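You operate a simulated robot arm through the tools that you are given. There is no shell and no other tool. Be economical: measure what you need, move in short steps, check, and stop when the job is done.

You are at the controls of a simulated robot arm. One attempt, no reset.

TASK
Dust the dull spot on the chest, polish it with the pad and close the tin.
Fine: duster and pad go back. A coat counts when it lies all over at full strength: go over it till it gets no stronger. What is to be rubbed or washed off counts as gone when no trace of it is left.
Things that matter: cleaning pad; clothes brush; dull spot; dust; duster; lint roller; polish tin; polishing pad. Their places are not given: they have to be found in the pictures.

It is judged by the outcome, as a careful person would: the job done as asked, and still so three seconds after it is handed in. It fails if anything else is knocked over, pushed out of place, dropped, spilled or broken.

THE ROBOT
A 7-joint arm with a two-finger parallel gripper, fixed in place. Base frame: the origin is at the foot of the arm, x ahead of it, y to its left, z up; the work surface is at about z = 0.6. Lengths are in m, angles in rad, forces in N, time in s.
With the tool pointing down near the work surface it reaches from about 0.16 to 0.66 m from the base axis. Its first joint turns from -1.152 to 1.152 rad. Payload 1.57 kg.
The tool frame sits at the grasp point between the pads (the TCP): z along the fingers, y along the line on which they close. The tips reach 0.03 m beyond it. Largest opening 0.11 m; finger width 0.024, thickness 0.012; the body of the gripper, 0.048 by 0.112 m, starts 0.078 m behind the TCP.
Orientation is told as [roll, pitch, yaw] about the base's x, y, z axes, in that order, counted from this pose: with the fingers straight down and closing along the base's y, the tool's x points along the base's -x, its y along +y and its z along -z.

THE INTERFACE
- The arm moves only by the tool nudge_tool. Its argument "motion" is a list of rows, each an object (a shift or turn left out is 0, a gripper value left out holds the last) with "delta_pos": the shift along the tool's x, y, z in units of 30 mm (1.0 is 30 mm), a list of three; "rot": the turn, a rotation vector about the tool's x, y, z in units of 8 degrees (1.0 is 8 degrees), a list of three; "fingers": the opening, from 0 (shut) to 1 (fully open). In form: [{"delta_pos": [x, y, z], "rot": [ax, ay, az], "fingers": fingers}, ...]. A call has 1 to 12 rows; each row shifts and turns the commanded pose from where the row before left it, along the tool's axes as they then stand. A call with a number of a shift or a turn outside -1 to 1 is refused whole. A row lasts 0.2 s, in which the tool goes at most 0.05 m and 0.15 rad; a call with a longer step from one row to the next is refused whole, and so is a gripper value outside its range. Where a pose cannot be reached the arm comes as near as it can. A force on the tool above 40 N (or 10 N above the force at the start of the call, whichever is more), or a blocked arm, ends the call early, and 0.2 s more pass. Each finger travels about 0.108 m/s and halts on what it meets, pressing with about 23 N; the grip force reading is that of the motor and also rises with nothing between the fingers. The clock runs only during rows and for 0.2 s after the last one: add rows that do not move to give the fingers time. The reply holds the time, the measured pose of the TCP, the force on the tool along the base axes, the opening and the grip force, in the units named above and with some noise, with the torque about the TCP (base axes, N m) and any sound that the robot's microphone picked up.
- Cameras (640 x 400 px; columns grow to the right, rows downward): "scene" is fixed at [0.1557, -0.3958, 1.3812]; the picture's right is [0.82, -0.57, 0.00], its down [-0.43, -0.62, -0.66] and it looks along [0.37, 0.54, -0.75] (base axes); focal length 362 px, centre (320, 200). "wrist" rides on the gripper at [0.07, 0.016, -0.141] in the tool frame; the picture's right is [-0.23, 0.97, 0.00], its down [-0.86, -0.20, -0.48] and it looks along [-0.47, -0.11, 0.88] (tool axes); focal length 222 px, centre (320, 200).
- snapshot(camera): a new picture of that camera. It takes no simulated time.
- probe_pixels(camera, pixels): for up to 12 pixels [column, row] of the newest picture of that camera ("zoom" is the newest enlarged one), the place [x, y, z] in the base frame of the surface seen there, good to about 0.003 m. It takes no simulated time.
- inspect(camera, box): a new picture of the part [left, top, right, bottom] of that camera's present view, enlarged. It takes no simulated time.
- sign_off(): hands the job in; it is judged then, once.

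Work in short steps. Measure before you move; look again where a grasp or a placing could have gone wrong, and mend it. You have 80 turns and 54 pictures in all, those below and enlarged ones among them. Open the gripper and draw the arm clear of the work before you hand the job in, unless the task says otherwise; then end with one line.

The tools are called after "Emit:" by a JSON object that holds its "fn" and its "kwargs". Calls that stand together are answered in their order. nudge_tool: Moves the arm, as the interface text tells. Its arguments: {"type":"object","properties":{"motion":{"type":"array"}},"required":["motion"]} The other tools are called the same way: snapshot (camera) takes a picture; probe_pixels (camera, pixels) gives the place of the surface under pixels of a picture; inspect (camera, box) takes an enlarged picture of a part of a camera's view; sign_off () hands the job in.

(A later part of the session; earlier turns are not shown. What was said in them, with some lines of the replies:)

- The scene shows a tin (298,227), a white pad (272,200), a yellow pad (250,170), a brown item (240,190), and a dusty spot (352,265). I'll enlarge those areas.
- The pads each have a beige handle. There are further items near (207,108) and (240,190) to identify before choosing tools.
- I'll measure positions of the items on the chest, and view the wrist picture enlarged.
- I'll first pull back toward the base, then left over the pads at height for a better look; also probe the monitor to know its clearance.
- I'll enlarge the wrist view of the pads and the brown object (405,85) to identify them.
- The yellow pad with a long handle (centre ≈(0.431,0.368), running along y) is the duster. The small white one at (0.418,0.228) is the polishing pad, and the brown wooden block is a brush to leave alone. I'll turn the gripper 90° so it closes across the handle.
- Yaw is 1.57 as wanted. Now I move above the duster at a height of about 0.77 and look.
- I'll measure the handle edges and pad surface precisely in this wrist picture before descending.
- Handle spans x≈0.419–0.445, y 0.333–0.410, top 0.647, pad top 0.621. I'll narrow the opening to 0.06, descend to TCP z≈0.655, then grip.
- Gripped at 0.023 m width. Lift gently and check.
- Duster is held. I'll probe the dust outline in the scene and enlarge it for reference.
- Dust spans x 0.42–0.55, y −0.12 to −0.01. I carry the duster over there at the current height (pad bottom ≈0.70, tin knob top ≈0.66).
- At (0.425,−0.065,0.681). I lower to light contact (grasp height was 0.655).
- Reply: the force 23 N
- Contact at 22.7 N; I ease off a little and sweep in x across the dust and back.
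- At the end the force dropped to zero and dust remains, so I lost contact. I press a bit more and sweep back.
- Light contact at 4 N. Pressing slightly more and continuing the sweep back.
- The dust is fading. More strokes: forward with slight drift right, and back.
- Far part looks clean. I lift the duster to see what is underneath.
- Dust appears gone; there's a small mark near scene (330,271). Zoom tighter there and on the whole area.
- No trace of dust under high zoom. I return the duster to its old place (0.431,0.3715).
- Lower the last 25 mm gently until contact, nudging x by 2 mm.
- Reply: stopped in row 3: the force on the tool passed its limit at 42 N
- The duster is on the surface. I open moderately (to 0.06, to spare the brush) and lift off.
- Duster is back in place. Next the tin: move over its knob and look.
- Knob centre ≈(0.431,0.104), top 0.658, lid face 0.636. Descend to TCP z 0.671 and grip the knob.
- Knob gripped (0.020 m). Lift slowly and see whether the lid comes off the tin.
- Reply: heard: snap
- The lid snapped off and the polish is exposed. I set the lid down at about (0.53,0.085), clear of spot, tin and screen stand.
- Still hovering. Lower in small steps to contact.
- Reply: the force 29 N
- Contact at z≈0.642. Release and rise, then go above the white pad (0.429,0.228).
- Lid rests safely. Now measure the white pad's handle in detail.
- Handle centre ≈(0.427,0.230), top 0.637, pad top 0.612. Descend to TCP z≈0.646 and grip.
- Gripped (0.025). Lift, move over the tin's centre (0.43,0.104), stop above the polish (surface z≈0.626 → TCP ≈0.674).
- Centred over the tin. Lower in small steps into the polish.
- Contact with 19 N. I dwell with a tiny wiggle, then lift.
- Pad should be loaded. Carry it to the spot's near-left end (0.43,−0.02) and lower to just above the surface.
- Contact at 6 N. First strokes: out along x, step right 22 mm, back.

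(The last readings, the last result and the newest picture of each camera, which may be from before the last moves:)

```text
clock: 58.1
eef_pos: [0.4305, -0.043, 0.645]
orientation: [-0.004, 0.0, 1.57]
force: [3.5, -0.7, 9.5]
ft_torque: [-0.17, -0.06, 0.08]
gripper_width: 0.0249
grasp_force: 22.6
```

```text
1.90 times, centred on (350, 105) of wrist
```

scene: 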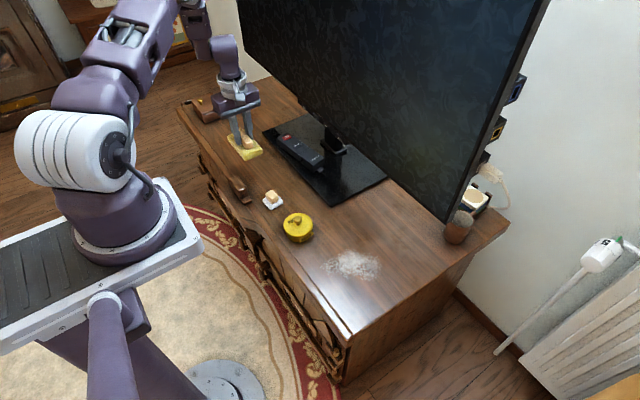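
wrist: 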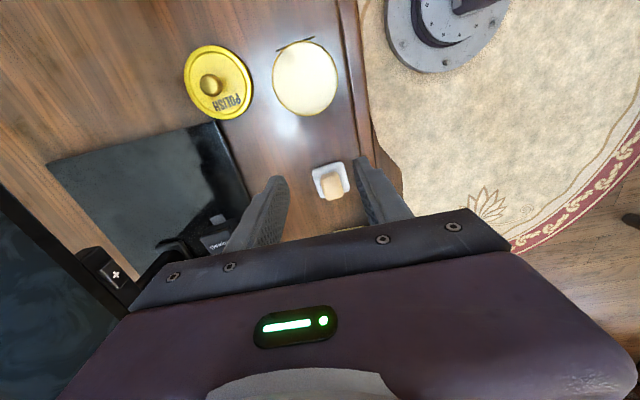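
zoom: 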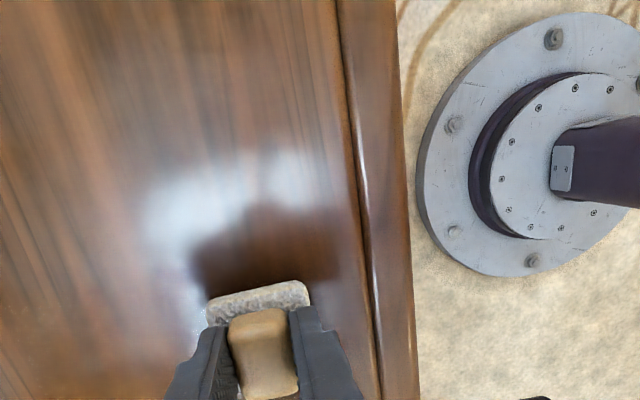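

Wood darkens richer where polished. Continue with the rows at y −0.065, −0.087, −0.11.

Emit:
{"fn": "nudge_tool", "kwargs": {"motion": [{"delta_pos": [0.73, 0, 0]}, {"delta_pos": [0, -0.8, 0]}, {"delta_pos": [0, -0.8, 0]}, {"delta_pos": [0, -0.8, 0]}, {"delta_pos": [0, -0.8, 0]}, {"delta_pos": [0, -0.7, 0]}, {"delta_pos": [0.73, 0, 0]}, {"delta_pos": [0, 0.8, 0]}, {"delta_pos": [0, 0.8, 0]}, {"delta_pos": [0, 0.8, 0]}, {"delta_pos": [0, 0.7, 0]}]}}

Emit:
{"fn": "nudge_tool", "kwargs": {"motion": [{"delta_pos": [0.73, 0, 0]}, {"delta_pos": [0, -0.8, 0.01]}, {"delta_pos": [0, -0.8, 0]}, {"delta_pos": [0, -0.8, 0.01]}, {"delta_pos": [0, -0.7, 0]}, {"delta_pos": [-0.5, 0, 0]}, {"delta_pos": [0, 0.8, 0]}, {"delta_pos": [0, 0.8, 0]}, {"delta_pos": [0, 0.8, 0]}, {"delta_pos": [0, 0.7, 0]}]}}

Emit:
{"fn": "inspect", "kwargs": {"camera": "scene", "box": [290, 220, 407, 310]}}

```text
clock: 60.5
eef_pos: [0.4541, -0.0895, 0.6446]
orientation: [-0.003, 0.0, 1.572]
force: [11.4, 1.0, 26.0]
ft_torque: [-0.1, -0.26, 0.05]
gripper_width: 0.025
grasp_force: 22.7
```

```text
clock: 60.8
eef_pos: [0.4543, -0.09, 0.6437]
orientation: [-0.005, -0.005, 1.575]
force: [-2.3, 1.5, 12.3]
ft_torque: [-0.2, 0.1, -0.03]
gripper_width: 0.025
grasp_force: 23.4
stopped in row 1: the force on the tool passed its limit at 46 N (the readings are from after the stop); the commanded pose is now the measured one
```

```text
4.44 times, centred on (348, 265) of scene
```

zoom: 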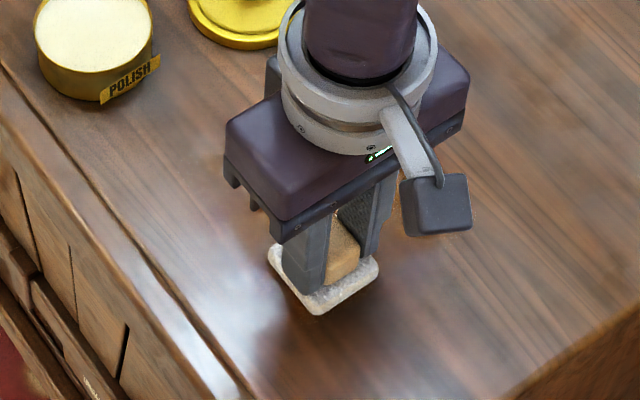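

The force limit tripped on pressing drift; I ease off 1 mm and continue with the −0.11 row.

Emit:
{"fn": "nudge_tool", "kwargs": {"motion": [{"delta_pos": [0.3, 0, -0.03]}, {"delta_pos": [0.3, -0.6, 0]}, {"delta_pos": [0, -0.8, 0]}, {"delta_pos": [0, -0.8, 0]}, {"delta_pos": [0, -0.7, 0]}, {"delta_pos": [-0.4, 0, 0]}, {"delta_pos": [0, 0.8, 0]}, {"delta_pos": [0, 0.8, 0]}, {"delta_pos": [0, 0.8, 0]}, {"delta_pos": [-0.3, 0.7, 0]}]}}

Emit:
{"fn": "nudge_tool", "kwargs": {"motion": [{"delta_pos": [0, 0, -0.5]}, {"delta_pos": [0, 0, -1]}, {"delta_pos": [-1, 0, -0.3]}, {"delta_pos": [-1, 1, -0.3]}, {"delta_pos": [-1, 1, 0]}, {"delta_pos": [-1, 0, 0]}, {}]}}

Emit:
{"fn": "inspect", "kwargs": {"camera": "scene", "box": [290, 220, 407, 310]}}

Emit:
{"fn": "snapshot", "kwargs": {"camera": "wrist"}}

```text
clock: 63.0
eef_pos: [0.448, -0.0885, 0.6451]
orientation: [-0.003, -0.005, 1.574]
force: [-0.4, -0.5, -0.3]
ft_torque: [0.0, 0.01, 0.01]
gripper_width: 0.0247
grasp_force: 22.9
```

```text
clock: 64.6
eef_pos: [0.3903, 0.0329, 0.7074]
orientation: [-0.003, -0.008, 1.574]
force: [1.1, 0.1, -0.5]
ft_torque: [0.02, 0.04, 0.01]
gripper_width: 0.025
grasp_force: 23.0
```

```text
4.44 times, centred on (348, 265) of scene
```

zoom: 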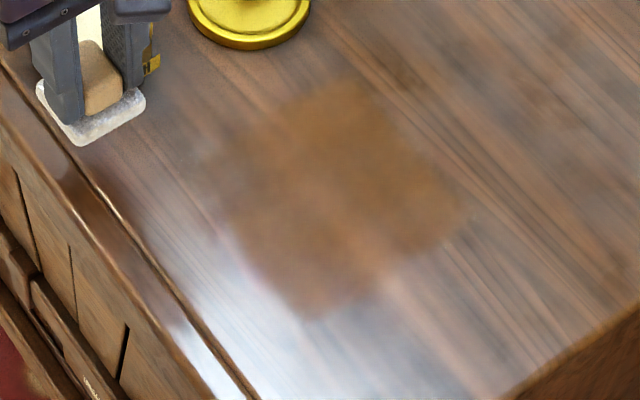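

```text
15 pictures are left
```

wrist: 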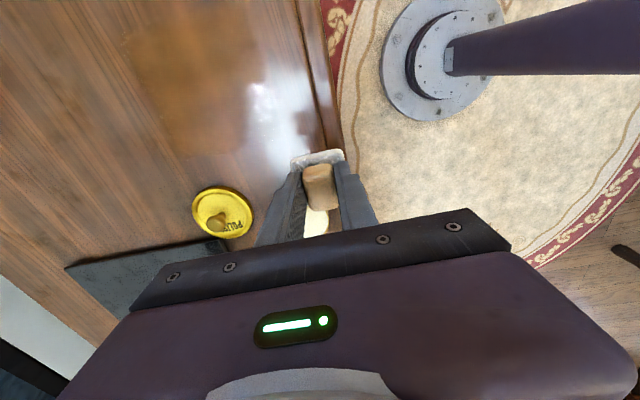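

The coat shows as an amber area. I probe its outline in the zoom to compare with the dust area.

Emit:
{"fn": "probe_pixels", "kwargs": {"camera": "zoom", "pixels": [[205, 160], [240, 130], [345, 85], [390, 120], [465, 210], [430, 245], [310, 315], [255, 260], [225, 210], [330, 200]]}}

```text
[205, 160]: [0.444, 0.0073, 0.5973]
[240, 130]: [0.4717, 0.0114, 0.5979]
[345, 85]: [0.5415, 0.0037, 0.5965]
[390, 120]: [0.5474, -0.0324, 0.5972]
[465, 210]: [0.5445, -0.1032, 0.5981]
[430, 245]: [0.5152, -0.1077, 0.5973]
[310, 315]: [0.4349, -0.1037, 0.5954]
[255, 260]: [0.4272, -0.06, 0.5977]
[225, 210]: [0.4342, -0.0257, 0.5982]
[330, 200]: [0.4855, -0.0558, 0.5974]
```

The coat reaches x 0.43–0.545, y 0.005 to −0.105, close to where the pad's centre ran. I'll go over a somewhat wider area with a second layer, starting at (0.415,0.01).

Emit:
{"fn": "nudge_tool", "kwargs": {"motion": [{"delta_pos": [0.77, -0.83, 0]}, {"delta_pos": [0, 0, 1]}, {"delta_pos": [0, 0, 0.8]}, {"delta_pos": [0, 0, 0.2]}, {"delta_pos": [0, 0, 0.05]}, {}]}}

```text
clock: 66.0
eef_pos: [0.4133, 0.0097, 0.6468]
orientation: [-0.003, -0.006, 1.574]
force: [0.0, 0.0, -0.6]
ft_torque: [0.01, 0.01, 0.0]
gripper_width: 0.0249
grasp_force: 22.8
```

Emit:
{"fn": "nudge_tool", "kwargs": {"motion": [{"delta_pos": [0, 0, 0.05]}, {"delta_pos": [0, 0, 0.03]}, {}]}}

```text
clock: 66.8
eef_pos: [0.412, 0.0094, 0.6437]
orientation: [-0.005, -0.007, 1.574]
force: [0.0, 0.7, 2.5]
ft_torque: [-0.01, 0.05, -0.02]
gripper_width: 0.0251
grasp_force: 23.3
```

Contact light (2.5 N). Long strokes now with slight added pressure, compensating the small tilt.

Emit:
{"fn": "nudge_tool", "kwargs": {"motion": [{"delta_pos": [0, -0.8, 0.04]}, {"delta_pos": [0, -0.85, 0.01]}, {"delta_pos": [0, -0.85, 0.01]}, {"delta_pos": [0, -0.85, 0.01]}, {"delta_pos": [0, -0.85, 0.01]}, {"delta_pos": [0.6, -0.8, 0.01]}, {"delta_pos": [0, 0.8, -0.01]}, {"delta_pos": [0, 0.85, -0.01]}, {"delta_pos": [0, 0.85, -0.01]}, {"delta_pos": [0, 0.85, -0.01]}, {"delta_pos": [0, 0.85, -0.01]}, {"delta_pos": [0, 0.8, -0.01]}]}}

Emit:
{"fn": "nudge_tool", "kwargs": {"motion": [{"delta_pos": [0.6, -0.8, 0.01]}, {"delta_pos": [0, -0.85, 0.01]}, {"delta_pos": [0, -0.85, 0.01]}, {"delta_pos": [0, -0.85, 0.01]}, {"delta_pos": [0, -0.85, 0.01]}, {"delta_pos": [0.6, -0.8, 0.01]}, {"delta_pos": [0, 0.8, -0.01]}, {"delta_pos": [0, 0.85, -0.01]}, {"delta_pos": [0, 0.85, -0.01]}, {"delta_pos": [0, 0.85, -0.01]}, {"delta_pos": [0, 0.85, -0.01]}, {"delta_pos": [0, 0.8, -0.01]}]}}

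```text
clock: 69.2
eef_pos: [0.4504, -0.0082, 0.6435]
orientation: [-0.007, -0.005, 1.576]
force: [-4.6, 0.6, 12.6]
ft_torque: [-0.03, 0.32, 0.0]
gripper_width: 0.0251
grasp_force: 22.6
stopped in row 11: the force on the tool passed its limit at 42 N (the readings are from after the stop); the commanded pose is now the measured one
```

```text
clock: 71.5
eef_pos: [0.4896, -0.0448, 0.6443]
orientation: [-0.016, -0.005, 1.572]
force: [-4.3, 2.6, 15.1]
ft_torque: [0.09, 0.5, 0.0]
gripper_width: 0.0249
grasp_force: 22.7
stopped in row 11: the force on the tool passed its limit at 41 N (the readings are from after the stop); the commanded pose is now the measured one
```

The pressure climbed and tilted the tool slightly. I lift 2 mm, correct roll/pitch and re-read.

Emit:
{"fn": "nudge_tool", "kwargs": {"motion": [{"delta_pos": [0, 0, -0.1]}, {"rot": [-0.036, -0.115, 0]}, {}]}}

```text
clock: 72.3
eef_pos: [0.4892, -0.043, 0.6463]
orientation: [-0.007, -0.022, 1.575]
force: [0.4, 0.1, -0.4]
ft_torque: [0.01, -0.03, 0.0]
gripper_width: 0.0248
grasp_force: 22.4
```

The angles follow the tool's own axes; I correct with the right mapping.

Emit:
{"fn": "nudge_tool", "kwargs": {"motion": [{"rot": [-0.05, 0.157, 0]}, {}]}}

```text
clock: 72.9
eef_pos: [0.491, -0.0431, 0.6463]
orientation: [-0.002, 0.0, 1.575]
force: [0.3, 0.0, -0.1]
ft_torque: [0.02, -0.01, 0.03]
gripper_width: 0.0252
grasp_force: 23.1
```

Level again. Lower to contact.

Emit:
{"fn": "nudge_tool", "kwargs": {"motion": [{"delta_pos": [0, 0, 0.05]}, {"delta_pos": [0, 0, 0.03]}, {}]}}

```text
clock: 73.7
eef_pos: [0.4885, -0.0446, 0.6432]
orientation: [-0.002, 0.0, 1.573]
force: [-1.5, 0.4, 5.6]
ft_torque: [0.17, 0.1, 0.04]
gripper_width: 0.0251
grasp_force: 22.7
```

6 N contact. Strokes: back to x 0.415, shift right 20 mm, out to 0.565, shift, back.

Emit:
{"fn": "nudge_tool", "kwargs": {"motion": [{"delta_pos": [0, 0.8, 0]}, {"delta_pos": [0, 0.8, 0]}, {"delta_pos": [0, 0.8, 0]}, {"delta_pos": [0.6, 0, 0]}, {"delta_pos": [0, -0.95, 0]}, {"delta_pos": [0, -1, 0]}, {"delta_pos": [0, -1, 0]}, {"delta_pos": [0, -1, 0.01]}, {"delta_pos": [0, -1, 0.01]}, {"delta_pos": [0.6, 0, 0]}]}}

Emit:
{"fn": "nudge_tool", "kwargs": {"motion": [{"delta_pos": [0, 0.95, 0]}, {"delta_pos": [0, 1, 0]}, {"delta_pos": [0, 1, 0]}, {"delta_pos": [0, 1, -0.01]}, {"delta_pos": [0, 1, -0.01]}, {"delta_pos": [0.6, 0, 0]}, {"delta_pos": [0, -0.95, 0]}, {"delta_pos": [0, -1, 0]}, {"delta_pos": [0, -1, 0]}, {"delta_pos": [0, -1, 0.01]}, {"delta_pos": [0, -1, 0.01]}, {"delta_pos": [0.6, 0, 0]}]}}

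```text
clock: 74.8
eef_pos: [0.4178, -0.0627, 0.6438]
orientation: [0.009, 0.002, 1.575]
force: [-1.1, -0.7, 15.4]
ft_torque: [0.12, -0.29, -0.02]
gripper_width: 0.025
grasp_force: 23.3
stopped in row 5: the force on the tool passed its limit at 44 N (the readings are from after the stop); the commanded pose is now the measured one
```

```text
clock: 75.2
eef_pos: [0.3957, -0.0621, 0.6437]
orientation: [0.002, 0.003, 1.572]
force: [-4.8, 2.6, 13.2]
ft_torque: [0.18, 0.17, 0.06]
gripper_width: 0.025
grasp_force: 23.0
stopped in row 2: the force on the tool passed its limit at 48 N (the readings are from after the stop); the commanded pose is now the measured one
```

The surface near the front edge is a bit higher, raising the force. Lift clear, return to x≈0.43, take a look.

Emit:
{"fn": "nudge_tool", "kwargs": {"motion": [{"delta_pos": [0, 0, -0.5]}, {"delta_pos": [0, -1, -0.5]}, {"delta_pos": [-1, 0, -0.5]}, {"delta_pos": [-1, 1, -0.5]}, {"delta_pos": [-1, 1, 0]}, {}]}}

Emit:
{"fn": "inspect", "kwargs": {"camera": "scene", "box": [290, 220, 407, 310]}}

```text
clock: 76.6
eef_pos: [0.3681, 0.0293, 0.7038]
orientation: [-0.001, -0.003, 1.572]
force: [-0.8, 0.8, -0.6]
ft_torque: [-0.02, -0.02, -0.01]
gripper_width: 0.025
grasp_force: 23.1
```

```text
4.44 times, centred on (348, 265) of scene
```

zoom: 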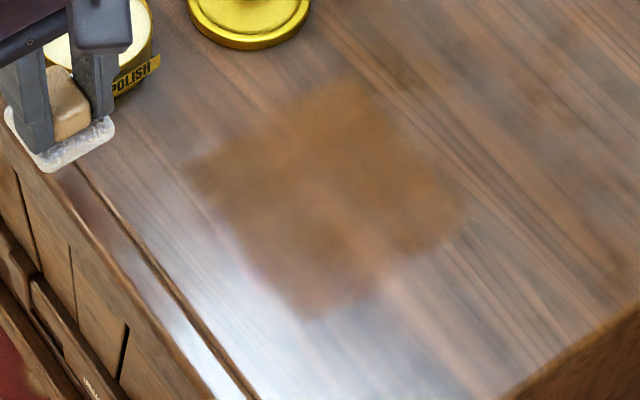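

The coat's outer edge didn't grow although the pad passed beyond x 0.56 and y 0.03, so the coat only takes on the dull spot itself. I still need a second layer and an edge check on the right side (y < −0.1); return to (0.435,−0.07).

Emit:
{"fn": "nudge_tool", "kwargs": {"motion": [{"delta_pos": [1, -1, 0]}, {"delta_pos": [1, -1, 0]}, {"delta_pos": [1, -0.23, 0.5]}, {"delta_pos": [0.3, 0, 1]}, {"delta_pos": [0, 0, 0.37]}, {"delta_pos": [0, 0, 0.08]}, {}]}}

```text
clock: 78.2
eef_pos: [0.4351, -0.07, 0.6445]
orientation: [0.0, -0.002, 1.572]
force: [-0.2, 0.0, -0.2]
ft_torque: [0.03, -0.01, -0.02]
gripper_width: 0.0252
grasp_force: 23.1
```

Emit:
{"fn": "nudge_tool", "kwargs": {"motion": [{"delta_pos": [0, 0, 0.05]}, {"delta_pos": [0, -0.8, 0]}, {"delta_pos": [0, -0.8, 0]}, {"delta_pos": [0, -0.8, 0]}, {"delta_pos": [0, -0.8, 0]}, {"delta_pos": [0, -0.8, 0]}]}}

```text
clock: 79.6
eef_pos: [0.5534, -0.0703, 0.6437]
orientation: [-0.001, 0.001, 1.575]
force: [0.3, 0.8, 1.0]
ft_torque: [0.0, 0.02, -0.01]
gripper_width: 0.0251
grasp_force: 23.8
```

Barely touching; press 1.2 mm more and stroke back at y −0.09, then out at −0.115.

Emit:
{"fn": "nudge_tool", "kwargs": {"motion": [{"delta_pos": [0.3, 0, 0.04]}, {"delta_pos": [0.3, 0.3, 0]}, {"delta_pos": [0, 0.8, 0]}, {"delta_pos": [0, 0.8, 0]}, {"delta_pos": [0, 0.8, 0]}, {"delta_pos": [0, 0.8, 0]}, {"delta_pos": [0, 0.5, 0]}]}}

```text
clock: 80.5
eef_pos: [0.5277, -0.0894, 0.6427]
orientation: [-0.01, 0.001, 1.575]
force: [-4.1, 1.6, 13.0]
ft_torque: [0.06, 0.45, 0.0]
gripper_width: 0.0249
grasp_force: 23.1
stopped in row 4: the force on the tool passed its limit at 42 N (the readings are from after the stop); the commanded pose is now the measured one
```

Dragging toward −x digs in. I'll stroke only in +x and return lifted; first re-level and go back to x 0.43.

Emit:
{"fn": "nudge_tool", "kwargs": {"motion": [{"delta_pos": [0, 0, -0.2]}, {"rot": [-0.07, 0, 0]}, {"delta_pos": [0, 1, 0]}, {"delta_pos": [0, 1, 0]}, {"delta_pos": [0, 1, 0]}, {"delta_pos": [0, 0.25, 0]}, {"delta_pos": [0, 0, 0.18]}, {}]}}

```text
clock: 82.4
eef_pos: [0.4316, -0.0912, 0.6437]
orientation: [0.0, 0.003, 1.576]
force: [-4.3, 2.4, 15.3]
ft_torque: [0.13, 0.14, 0.06]
gripper_width: 0.0248
grasp_force: 23.1
stopped in row 8: the force on the tool passed its limit at 41 N (the readings are from after the stop); the commanded pose is now the measured one
```

15 N at x 0.43; stroke +x following the slight slope (0.01 per row), then lift, return at y −0.113.

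Emit:
{"fn": "nudge_tool", "kwargs": {"motion": [{"delta_pos": [0, -0.8, 0]}, {"delta_pos": [0, -0.8, 0.01]}, {"delta_pos": [0, -0.8, 0.01]}, {"delta_pos": [0, -0.8, 0.01]}, {"delta_pos": [0, -0.8, 0.01]}]}}

Emit:
{"fn": "nudge_tool", "kwargs": {"motion": [{"delta_pos": [0.3, 0, -0.2]}, {"delta_pos": [0.4, 1, 0]}, {"delta_pos": [0, 1, 0]}, {"delta_pos": [0, 1, 0]}, {"delta_pos": [0, 1, 0]}, {"delta_pos": [0, 0, 0.12]}, {}]}}

```text
clock: 83.6
eef_pos: [0.5536, -0.0916, 0.6442]
orientation: [0.002, 0.005, 1.572]
force: [-12.8, 0.8, 30.7]
ft_torque: [0.14, 0.43, 0.03]
gripper_width: 0.0252
grasp_force: 22.9
```

```text
clock: 85.2
eef_pos: [0.4317, -0.1125, 0.6437]
orientation: [-0.004, 0.004, 1.575]
force: [-2.1, 1.6, 12.0]
ft_torque: [0.04, 0.07, 0.01]
gripper_width: 0.0249
grasp_force: 23.4
```

12 N at y −0.1125. Stroke +x level, then lift and come back at y −0.13.

Emit:
{"fn": "nudge_tool", "kwargs": {"motion": [{"delta_pos": [0, -0.8, 0]}, {"delta_pos": [0, -0.8, 0]}, {"delta_pos": [0, -0.8, 0.01]}, {"delta_pos": [0, -0.8, 0]}, {"delta_pos": [0, -0.8, 0]}]}}

Emit:
{"fn": "nudge_tool", "kwargs": {"motion": [{"delta_pos": [-0.5, 0, -0.2]}, {"delta_pos": [-1, 1, 0]}, {"delta_pos": [-0.1, 1, 0]}, {"delta_pos": [0, 1, 0]}, {"delta_pos": [0, 1, 0]}, {"delta_pos": [0, 0, 0.17]}, {}]}}

```text
clock: 86.4
eef_pos: [0.5524, -0.1123, 0.6448]
orientation: [-0.001, 0.003, 1.574]
force: [0.2, -0.5, -0.3]
ft_torque: [0.01, -0.02, 0.01]
gripper_width: 0.0249
grasp_force: 22.7
```

```text
clock: 88.0
eef_pos: [0.4326, -0.0642, 0.6474]
orientation: [-0.001, 0.002, 1.575]
force: [-0.4, -0.4, -0.3]
ft_torque: [-0.02, 0.02, -0.03]
gripper_width: 0.0248
grasp_force: 23.2
```

Now the y −0.064 row: lower 3 mm and stroke +x.

Emit:
{"fn": "nudge_tool", "kwargs": {"motion": [{"delta_pos": [0, 0, 0.08]}, {"delta_pos": [0, 0, 0.04]}, {"delta_pos": [0, -0.8, 0]}, {"delta_pos": [0, -0.8, 0.01]}, {"delta_pos": [0, -0.8, 0.01]}, {"delta_pos": [0, -0.8, 0.01]}, {"delta_pos": [0, -0.8, 0]}]}}

Emit:
{"fn": "nudge_tool", "kwargs": {"motion": [{"delta_pos": [-0.8, 0, -0.2]}, {"delta_pos": [0, 1, 0]}, {"delta_pos": [0, 1, 0]}, {"delta_pos": [0, 1, 0]}, {"delta_pos": [0, 1, 0]}, {"delta_pos": [0, 0, 0.15]}, {}]}}

Emit:
{"fn": "inspect", "kwargs": {"camera": "wrist", "box": [120, 0, 420, 210]}}

```text
clock: 88.6
eef_pos: [0.4311, -0.0646, 0.644]
orientation: [-0.001, 0.004, 1.573]
force: [-3.6, 2.2, 18.2]
ft_torque: [0.09, 0.14, 0.04]
gripper_width: 0.0249
grasp_force: 22.7
stopped in row 2: the force on the tool passed its limit at 47 N (the readings are from after the stop); the commanded pose is now the measured one
```

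```text
clock: 90.2
eef_pos: [0.3113, -0.0403, 0.6439]
orientation: [-0.002, 0.003, 1.574]
force: [-0.2, 0.1, 0.0]
ft_torque: [0.01, -0.01, 0.02]
gripper_width: 0.0251
grasp_force: 23.2
```

```text
1.90 times, centred on (270, 105) of wrist
```

zoom: 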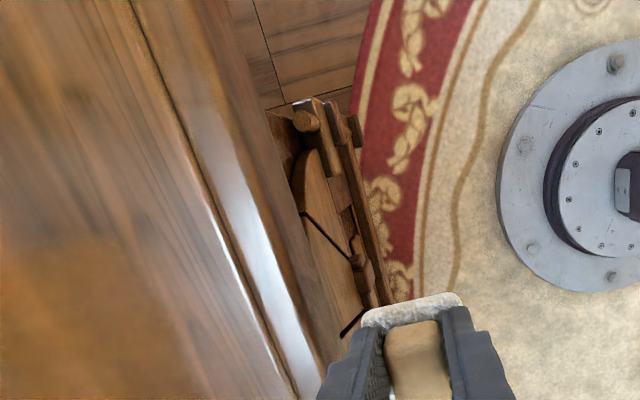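

The chained return moved off in front of the chest edge without contact. I raise the arm and view the coat.

Emit:
{"fn": "nudge_tool", "kwargs": {"motion": [{"delta_pos": [0, 0, -1]}, {"delta_pos": [0, 0, -1]}, {"delta_pos": [-1, 0, 0]}, {"delta_pos": [-1, 0, 0]}, {}]}}

Emit:
{"fn": "inspect", "kwargs": {"camera": "scene", "box": [310, 230, 390, 290]}}

```text
clock: 91.4
eef_pos: [0.3094, 0.0215, 0.705]
orientation: [-0.002, 0.002, 1.574]
force: [0.4, 0.4, -0.5]
ft_torque: [0.0, 0.01, -0.02]
gripper_width: 0.025
grasp_force: 23.1
```

```text
6.67 times, centred on (350, 260) of scene
```

zoom: 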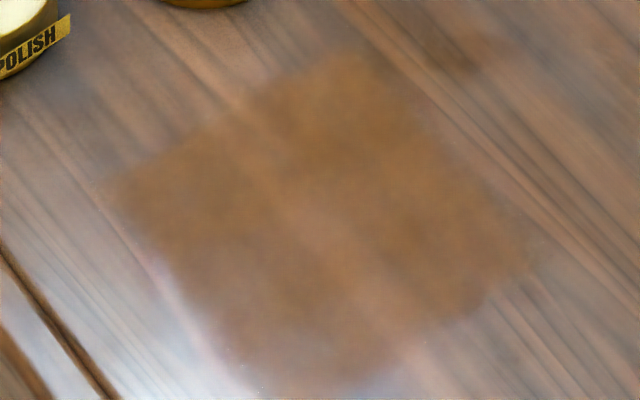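

The coat looks nearly even; to be sure it's at full strength I reload the pad and do one more full pass.

Emit:
{"fn": "nudge_tool", "kwargs": {"motion": [{"delta_pos": [-0.75, -1, -0.2]}, {"delta_pos": [-1, -1, 0]}, {"delta_pos": [-1, -1, 0]}, {"delta_pos": [0, -1, 0]}, {"delta_pos": [0, -0.03, 0.5]}, {"delta_pos": [0, 0, 0.5]}, {}]}}

```text
clock: 93.0
eef_pos: [0.4323, 0.1018, 0.6808]
orientation: [0.0, 0.005, 1.575]
force: [0.4, 0.8, -0.1]
ft_torque: [-0.02, 0.03, 0.0]
gripper_width: 0.0249
grasp_force: 23.2
```

Emit:
{"fn": "nudge_tool", "kwargs": {"motion": [{"delta_pos": [-0.05, 0.04, 0.1]}, {"delta_pos": [0, 0, 0.07]}, {"delta_pos": [0, 0, 0.06]}, {}, {}]}}

```text
clock: 94.2
eef_pos: [0.4311, 0.102, 0.6749]
orientation: [0.0, 0.004, 1.573]
force: [-4.2, -1.6, 18.0]
ft_torque: [0.41, 0.09, 0.1]
gripper_width: 0.0247
grasp_force: 23.4
stopped in row 5: the force on the tool passed its limit at 40 N (the readings are from after the stop); the commanded pose is now the measured one
```

Loaded (18–40 N contact). Lift and go to the first row start (0.435,−0.006).

Emit:
{"fn": "nudge_tool", "kwargs": {"motion": [{"delta_pos": [0, 0, -0.4]}, {"delta_pos": [0, 0, -0.5]}, {"delta_pos": [1, 0, 0]}, {"delta_pos": [1, 0, 0]}, {"delta_pos": [1, -0.1, 0]}, {"delta_pos": [0.6, 0, 0.5]}, {"delta_pos": [0, 0, 1]}, {"delta_pos": [0, 0, 0.4]}, {}]}}

```text
clock: 96.2
eef_pos: [0.4333, -0.0065, 0.6449]
orientation: [-0.003, 0.003, 1.575]
force: [-2.3, 0.2, 13.0]
ft_torque: [-0.12, 0.13, -0.01]
gripper_width: 0.0251
grasp_force: 22.9
```

13 N. Stroke +x, lift, return at y −0.028, lower again.

Emit:
{"fn": "nudge_tool", "kwargs": {"motion": [{"delta_pos": [0, -0.95, 0]}, {"delta_pos": [0, -0.95, 0.01]}, {"delta_pos": [0, -0.95, 0.01]}, {"delta_pos": [0, -0.9, 0]}, {"delta_pos": [0, 0, -0.2]}, {"delta_pos": [0.73, 0.95, 0]}, {"delta_pos": [0, 0.95, 0]}, {"delta_pos": [0, 0.95, 0]}, {"delta_pos": [0, 0.9, 0]}, {"delta_pos": [0, 0, 0.18]}]}}

```text
clock: 97.0
eef_pos: [0.5122, -0.0071, 0.6428]
orientation: [-0.002, 0.006, 1.574]
force: [1.9, -0.7, 10.8]
ft_torque: [-0.16, -0.08, 0.02]
gripper_width: 0.0251
grasp_force: 23.6
stopped in row 3: the force on the tool passed its limit at 44 N (the readings are from after the stop); the commanded pose is now the measured one
```

Stopped at x 0.512 by force. Finish the row with no added pressure, then return lifted.

Emit:
{"fn": "nudge_tool", "kwargs": {"motion": [{"delta_pos": [0, -0.6, -0.01]}, {"delta_pos": [0, -0.6, 0]}, {"delta_pos": [0, 0, -0.2]}, {"delta_pos": [0.73, 0.95, 0]}, {"delta_pos": [0, 0.95, 0]}, {"delta_pos": [0, 0.95, 0]}, {"delta_pos": [0, 0.95, 0]}, {"delta_pos": [0, 0, 0.16]}, {}]}}

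```text
clock: 99.0
eef_pos: [0.4353, -0.0279, 0.6455]
orientation: [0.0, 0.005, 1.573]
force: [-0.6, -0.5, -0.8]
ft_torque: [0.04, 0.02, -0.01]
gripper_width: 0.025
grasp_force: 23.4
```

Just above contact; press 1 mm and stroke the −0.028 row.

Emit:
{"fn": "nudge_tool", "kwargs": {"motion": [{"delta_pos": [0, 0, 0.05]}, {"delta_pos": [0, -0.95, 0]}, {"delta_pos": [0, -0.95, 0]}, {"delta_pos": [0, -0.95, 0]}, {"delta_pos": [0, -0.9, 0]}, {"delta_pos": [0, 0, -0.2]}, {"delta_pos": [0.73, 0.95, 0]}, {"delta_pos": [0, 0.95, 0]}, {"delta_pos": [0, 0.95, 0]}, {"delta_pos": [0, 0.9, 0]}, {"delta_pos": [0, 0, 0.2]}, {}]}}

```text
clock: 99.5
eef_pos: [0.438, -0.0283, 0.6443]
orientation: [0.008, 0.01, 1.575]
force: [-2.8, 0.2, 15.5]
ft_torque: [0.05, -0.19, 0.0]
gripper_width: 0.0249
grasp_force: 23.2
stopped in row 2: the force on the tool passed its limit at 51 N (the readings are from after the stop); the commanded pose is now the measured one
```

Now at 15 N static; stroke from here, slightly eased.

Emit:
{"fn": "nudge_tool", "kwargs": {"motion": [{"delta_pos": [0, -0.5, -0.02]}, {"delta_pos": [0, -0.95, 0]}, {"delta_pos": [0, -0.95, 0]}, {"delta_pos": [0, -0.95, 0]}, {"delta_pos": [0, -0.4, 0]}, {"delta_pos": [0, 0, -0.2]}, {"delta_pos": [0.73, 0.95, 0]}, {"delta_pos": [0, 0.95, 0]}, {"delta_pos": [0, 0.95, 0]}, {"delta_pos": [0, 0.9, 0]}, {"delta_pos": [0, 0, 0.2]}, {}]}}

```text
clock: 102.1
eef_pos: [0.4366, -0.0503, 0.6438]
orientation: [0.008, 0.011, 1.573]
force: [-2.0, -1.0, 15.5]
ft_torque: [0.03, -0.16, 0.03]
gripper_width: 0.025
grasp_force: 22.7
```

Good. Same cycle for the −0.05 row, returning at −0.072.

Emit:
{"fn": "nudge_tool", "kwargs": {"motion": [{"delta_pos": [0, -0.5, -0.01]}, {"delta_pos": [0, -0.95, 0]}, {"delta_pos": [0, -0.95, 0]}, {"delta_pos": [0, -0.95, 0]}, {"delta_pos": [0, -0.4, 0]}, {"delta_pos": [0, 0, -0.2]}, {"delta_pos": [0.73, 0.95, 0]}, {"delta_pos": [0, 0.95, 0]}, {"delta_pos": [0, 0.95, 0]}, {"delta_pos": [0, 0.9, 0]}, {"delta_pos": [0, 0, 0.2]}, {}]}}

```text
clock: 104.7
eef_pos: [0.436, -0.0717, 0.6454]
orientation: [0.01, 0.009, 1.574]
force: [0.2, 0.2, 0.5]
ft_torque: [0.0, 0.02, 0.0]
gripper_width: 0.0249
grasp_force: 22.5
```

Just touching. Level the tool, press slightly, and stroke the −0.072 row, returning at −0.094.

Emit:
{"fn": "nudge_tool", "kwargs": {"motion": [{"rot": [0.07, -0.065, 0], "delta_pos": [0, 0, -0.02]}, {"delta_pos": [0, 0, 0.05]}, {"delta_pos": [0, -0.95, 0]}, {"delta_pos": [0, -0.95, 0]}, {"delta_pos": [0, -0.95, 0]}, {"delta_pos": [0, -0.9, 0]}, {"delta_pos": [0, 0, -0.2]}, {"delta_pos": [0.73, 0.95, 0]}, {"delta_pos": [0, 0.95, 0]}, {"delta_pos": [0, 0.95, 0]}, {"delta_pos": [0, 0.9, 0]}, {"delta_pos": [0, 0, 0.2]}]}}

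```text
clock: 107.3
eef_pos: [0.4385, -0.095, 0.644]
orientation: [-0.001, 0.001, 1.574]
force: [-3.2, 0.8, 18.4]
ft_torque: [-0.13, 0.16, -0.07]
gripper_width: 0.0251
grasp_force: 22.8
```

18 N at y −0.095. Final row, then lift and clear to the left for a look.

Emit:
{"fn": "nudge_tool", "kwargs": {"motion": [{"delta_pos": [0, -0.5, 0]}, {"delta_pos": [0, -0.95, 0]}, {"delta_pos": [0, -0.95, 0]}, {"delta_pos": [0, -0.95, 0]}, {"delta_pos": [0, -0.4, 0]}, {"delta_pos": [0, 0, -1]}, {"delta_pos": [0, 1, -1]}, {"delta_pos": [0, 1, 0]}, {"delta_pos": [-1, 1, 0]}, {"delta_pos": [-1, 1, 0]}, {"delta_pos": [-1, 1, 0]}, {"delta_pos": [-1, 0, 0]}]}}

Emit:
{"fn": "inspect", "kwargs": {"camera": "scene", "box": [310, 230, 390, 290]}}

```text
clock: 109.9
eef_pos: [0.3997, 0.0244, 0.7051]
orientation: [-0.001, 0.001, 1.574]
force: [0.3, 0.8, -0.2]
ft_torque: [-0.04, 0.01, -0.01]
gripper_width: 0.0249
grasp_force: 22.8
```

```text
6.67 times, centred on (350, 260) of scene
```

zoom: 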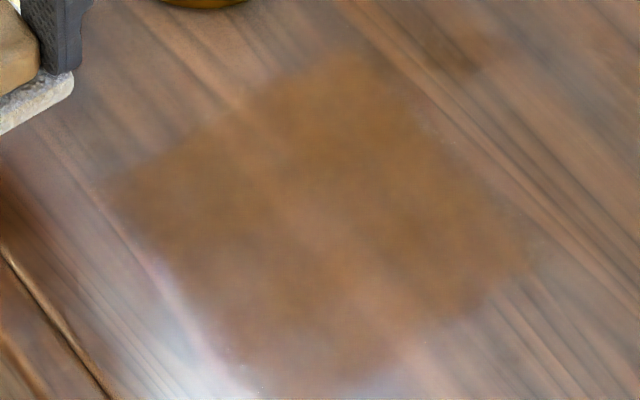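

The picture is unchanged from before this extra loaded pass, so the coat is at full strength. Now return the pad to (0.4276,0.2301).

Emit:
{"fn": "nudge_tool", "kwargs": {"motion": [{"delta_pos": [0, 0, -0.5]}, {"delta_pos": [-1, -0.45, 0]}, {"delta_pos": [-1, -0.48, 0]}, {"delta_pos": [-1, 0, 0]}, {"delta_pos": [-1, 0, 0]}, {"delta_pos": [-1, 0, 0]}, {"delta_pos": [-1, 0, 0]}, {"delta_pos": [-0.86, 0, 0]}, {"delta_pos": [0, 0, 1]}, {"delta_pos": [0, 0, 0.9]}, {}]}}

```text
clock: 112.3
eef_pos: [0.4274, 0.2323, 0.6633]
orientation: [-0.001, -0.001, 1.575]
force: [0.1, -0.3, 0.3]
ft_torque: [-0.01, 0.0, -0.02]
gripper_width: 0.0247
grasp_force: 22.9
```

Emit:
{"fn": "nudge_tool", "kwargs": {"motion": [{"delta_pos": [0.06, 0, 0.4]}, {"delta_pos": [0, 0, 0.15]}, {"delta_pos": [0, 0, 0.06]}, {}]}}

```text
clock: 113.3
eef_pos: [0.4274, 0.23, 0.6428]
orientation: [-0.002, -0.001, 1.573]
force: [-3.2, -2.0, 22.1]
ft_torque: [-0.06, 0.18, 0.03]
gripper_width: 0.0247
grasp_force: 22.9
```

Seated. Release, rise, and move above the lid at (0.5305,0.086).

Emit:
{"fn": "nudge_tool", "kwargs": {"motion": [{"delta_pos": [0, 0, -0.03]}, {"fingers": 0.5}, {}, {"delta_pos": [0, 0, -0.6]}, {"delta_pos": [0, 0, -1]}, {"delta_pos": [0, 0, -1]}, {"delta_pos": [1, -0.4, -0.5]}, {"delta_pos": [1, -1, 0]}, {"delta_pos": [1, -1, 0]}, {"delta_pos": [1, -1, 0]}, {"delta_pos": [0.8, 0, 0]}, {}]}}

Emit:
{"fn": "inspect", "kwargs": {"camera": "scene", "box": [230, 150, 390, 270]}}

```text
clock: 115.9
eef_pos: [0.5295, 0.0851, 0.736]
orientation: [-0.002, 0.0, 1.574]
force: [0.6, -0.3, -0.6]
ft_torque: [-0.01, -0.02, 0.0]
gripper_width: 0.055
grasp_force: 0.0
```

```text
3.33 times, centred on (310, 210) of scene
```

zoom: 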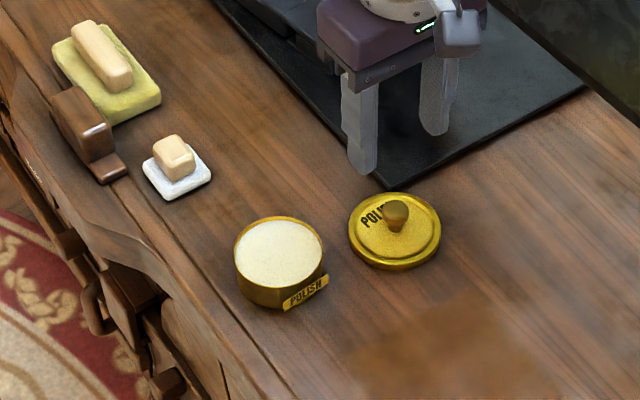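

Pad is back and the tin unmoved. Descend onto the lid knob to z≈0.643 and grip.

Emit:
{"fn": "nudge_tool", "kwargs": {"motion": [{"delta_pos": [0, 0, 1]}, {"delta_pos": [0, 0, 1]}, {"delta_pos": [0, 0, 0.7]}, {"delta_pos": [0, 0, 0.35]}, {}, {"fingers": 0}, {}, {}, {"delta_pos": [0, 0, -0.5]}, {"delta_pos": [0, 0, -1]}, {"delta_pos": [0, 0, -0.5]}, {}]}}

Emit:
{"fn": "snapshot", "kwargs": {"camera": "wrist"}}

```text
clock: 118.5
eef_pos: [0.5304, 0.0869, 0.706]
orientation: [-0.002, 0.0, 1.574]
force: [0.5, -0.2, -1.4]
ft_torque: [0.0, 0.0, 0.0]
gripper_width: 0.0206
grasp_force: 22.7
```

```text
9 pictures are left
```

wrist: 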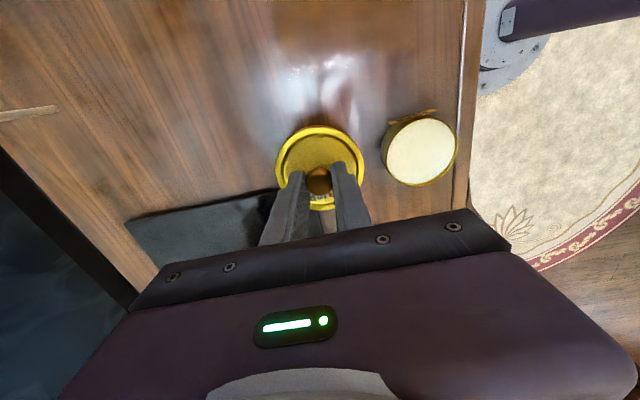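

Lid held. Check the tin's rim centre before placing.

Emit:
{"fn": "probe_pixels", "kwargs": {"camera": "wrist", "pixels": [[384, 157], [457, 147], [422, 119], [422, 184], [420, 152], [396, 128], [445, 175], [450, 130], [392, 177]]}}

```text
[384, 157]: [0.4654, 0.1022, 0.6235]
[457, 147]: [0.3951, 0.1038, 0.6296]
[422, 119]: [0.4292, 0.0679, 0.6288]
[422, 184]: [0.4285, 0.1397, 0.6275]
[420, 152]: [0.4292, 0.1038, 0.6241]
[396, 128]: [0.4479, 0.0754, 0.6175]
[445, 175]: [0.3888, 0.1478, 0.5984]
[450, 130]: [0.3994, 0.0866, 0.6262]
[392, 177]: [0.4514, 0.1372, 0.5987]
```

Tin centre ≈(0.430,0.104). Move the lid over it and stop at z≈0.69.

Emit:
{"fn": "nudge_tool", "kwargs": {"motion": [{"delta_pos": [0, 1, 0]}, {"delta_pos": [-0.3, 1, 0]}, {"delta_pos": [-0.3, 1, 0]}, {"delta_pos": [0, 0.35, 0]}, {"delta_pos": [0, 0, 0.5]}, {}, {}]}}

Emit:
{"fn": "inspect", "kwargs": {"camera": "scene", "box": [250, 180, 350, 260]}}

```text
clock: 120.1
eef_pos: [0.4285, 0.1034, 0.6904]
orientation: [-0.001, 0.001, 1.575]
force: [0.2, 0.3, -0.8]
ft_torque: [0.0, 0.01, 0.01]
gripper_width: 0.0201
grasp_force: 22.8
```

```text
5.00 times, centred on (300, 220) of scene
```

zoom: 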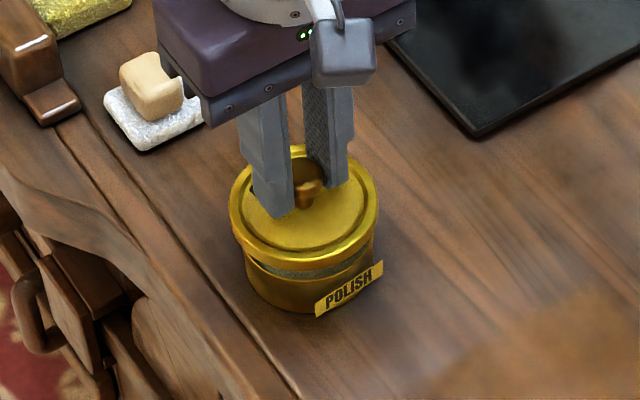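

Aligned within a millimetre or so. Lower gently (x +1 mm) and press until it snaps.

Emit:
{"fn": "nudge_tool", "kwargs": {"motion": [{"delta_pos": [0, -0.03, 0.25]}, {"delta_pos": [0, 0, 0.15]}, {"delta_pos": [0, 0, 0.1]}, {"delta_pos": [0, 0, 0.06]}, {"delta_pos": [0, 0, 0.05]}, {}]}}

```text
clock: 121.5
eef_pos: [0.43, 0.1052, 0.672]
orientation: [-0.001, -0.001, 1.574]
force: [0.2, 0.4, 0.3]
ft_torque: [0.0, -0.01, -0.01]
gripper_width: 0.0203
grasp_force: 22.4
```

No contact yet; continue pressing in small steps.

Emit:
{"fn": "nudge_tool", "kwargs": {"motion": [{"delta_pos": [0, 0, 0.05]}, {"delta_pos": [0, 0, 0.05]}, {"delta_pos": [0, 0, 0.05]}, {}]}}

```text
clock: 122.5
eef_pos: [0.4292, 0.1051, 0.6681]
orientation: [-0.004, -0.001, 1.576]
force: [1.0, 7.1, 21.7]
ft_torque: [-0.25, -0.04, 0.04]
gripper_width: 0.0203
grasp_force: 23.1
heard: snap
5 turns are left
```

Snap heard: the lid is closed. Release, rise clear, and take a check picture.

Emit:
{"fn": "nudge_tool", "kwargs": {"motion": [{"delta_pos": [0, 0, -0.04], "fingers": 0.45}, {}, {}, {"delta_pos": [0, 0, -0.5]}, {"delta_pos": [0, 0, -1]}, {"delta_pos": [0, 0, -1]}, {"delta_pos": [0, 0, -1]}, {"delta_pos": [0, 1, -1]}, {"delta_pos": [0, 1, 0]}, {"delta_pos": [0, 1, 0]}, {}]}}

Emit:
{"fn": "snapshot", "kwargs": {"camera": "scene"}}

Emit:
{"fn": "inspect", "kwargs": {"camera": "scene", "box": [230, 150, 390, 270]}}

```text
clock: 124.9
eef_pos: [0.3397, 0.1032, 0.8036]
orientation: [0.0, 0.003, 1.573]
force: [0.7, -0.7, 0.5]
ft_torque: [0.03, 0.0, 0.01]
gripper_width: 0.0496
grasp_force: 0.0
```

```text
7 pictures are left
```

scene: 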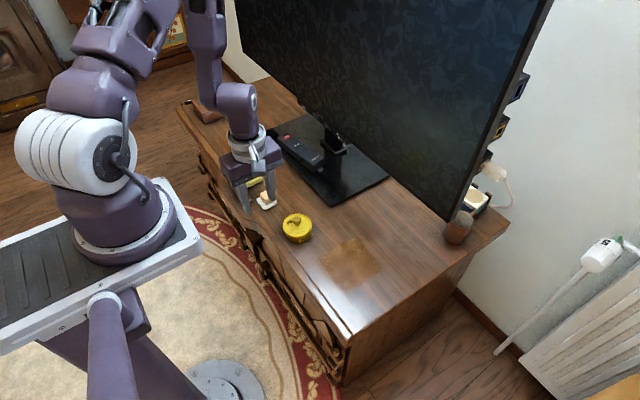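

```text
3.33 times, centred on (310, 210) of scene
4 turns are left
```

zoom: 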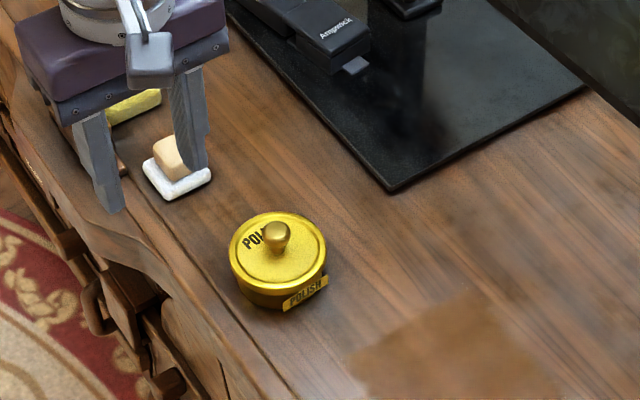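

The tin is closed, the duster and pad are back, the spot is coated and the arm is clear with the gripper open. I hand the job in.

Emit:
{"fn": "sign_off", "kwargs": {}}

```text
The job is handed in.
```

I dusted and polished the dull spot, snapped the tin shut, put the duster and polishing pad back in their places, and handed the job in.
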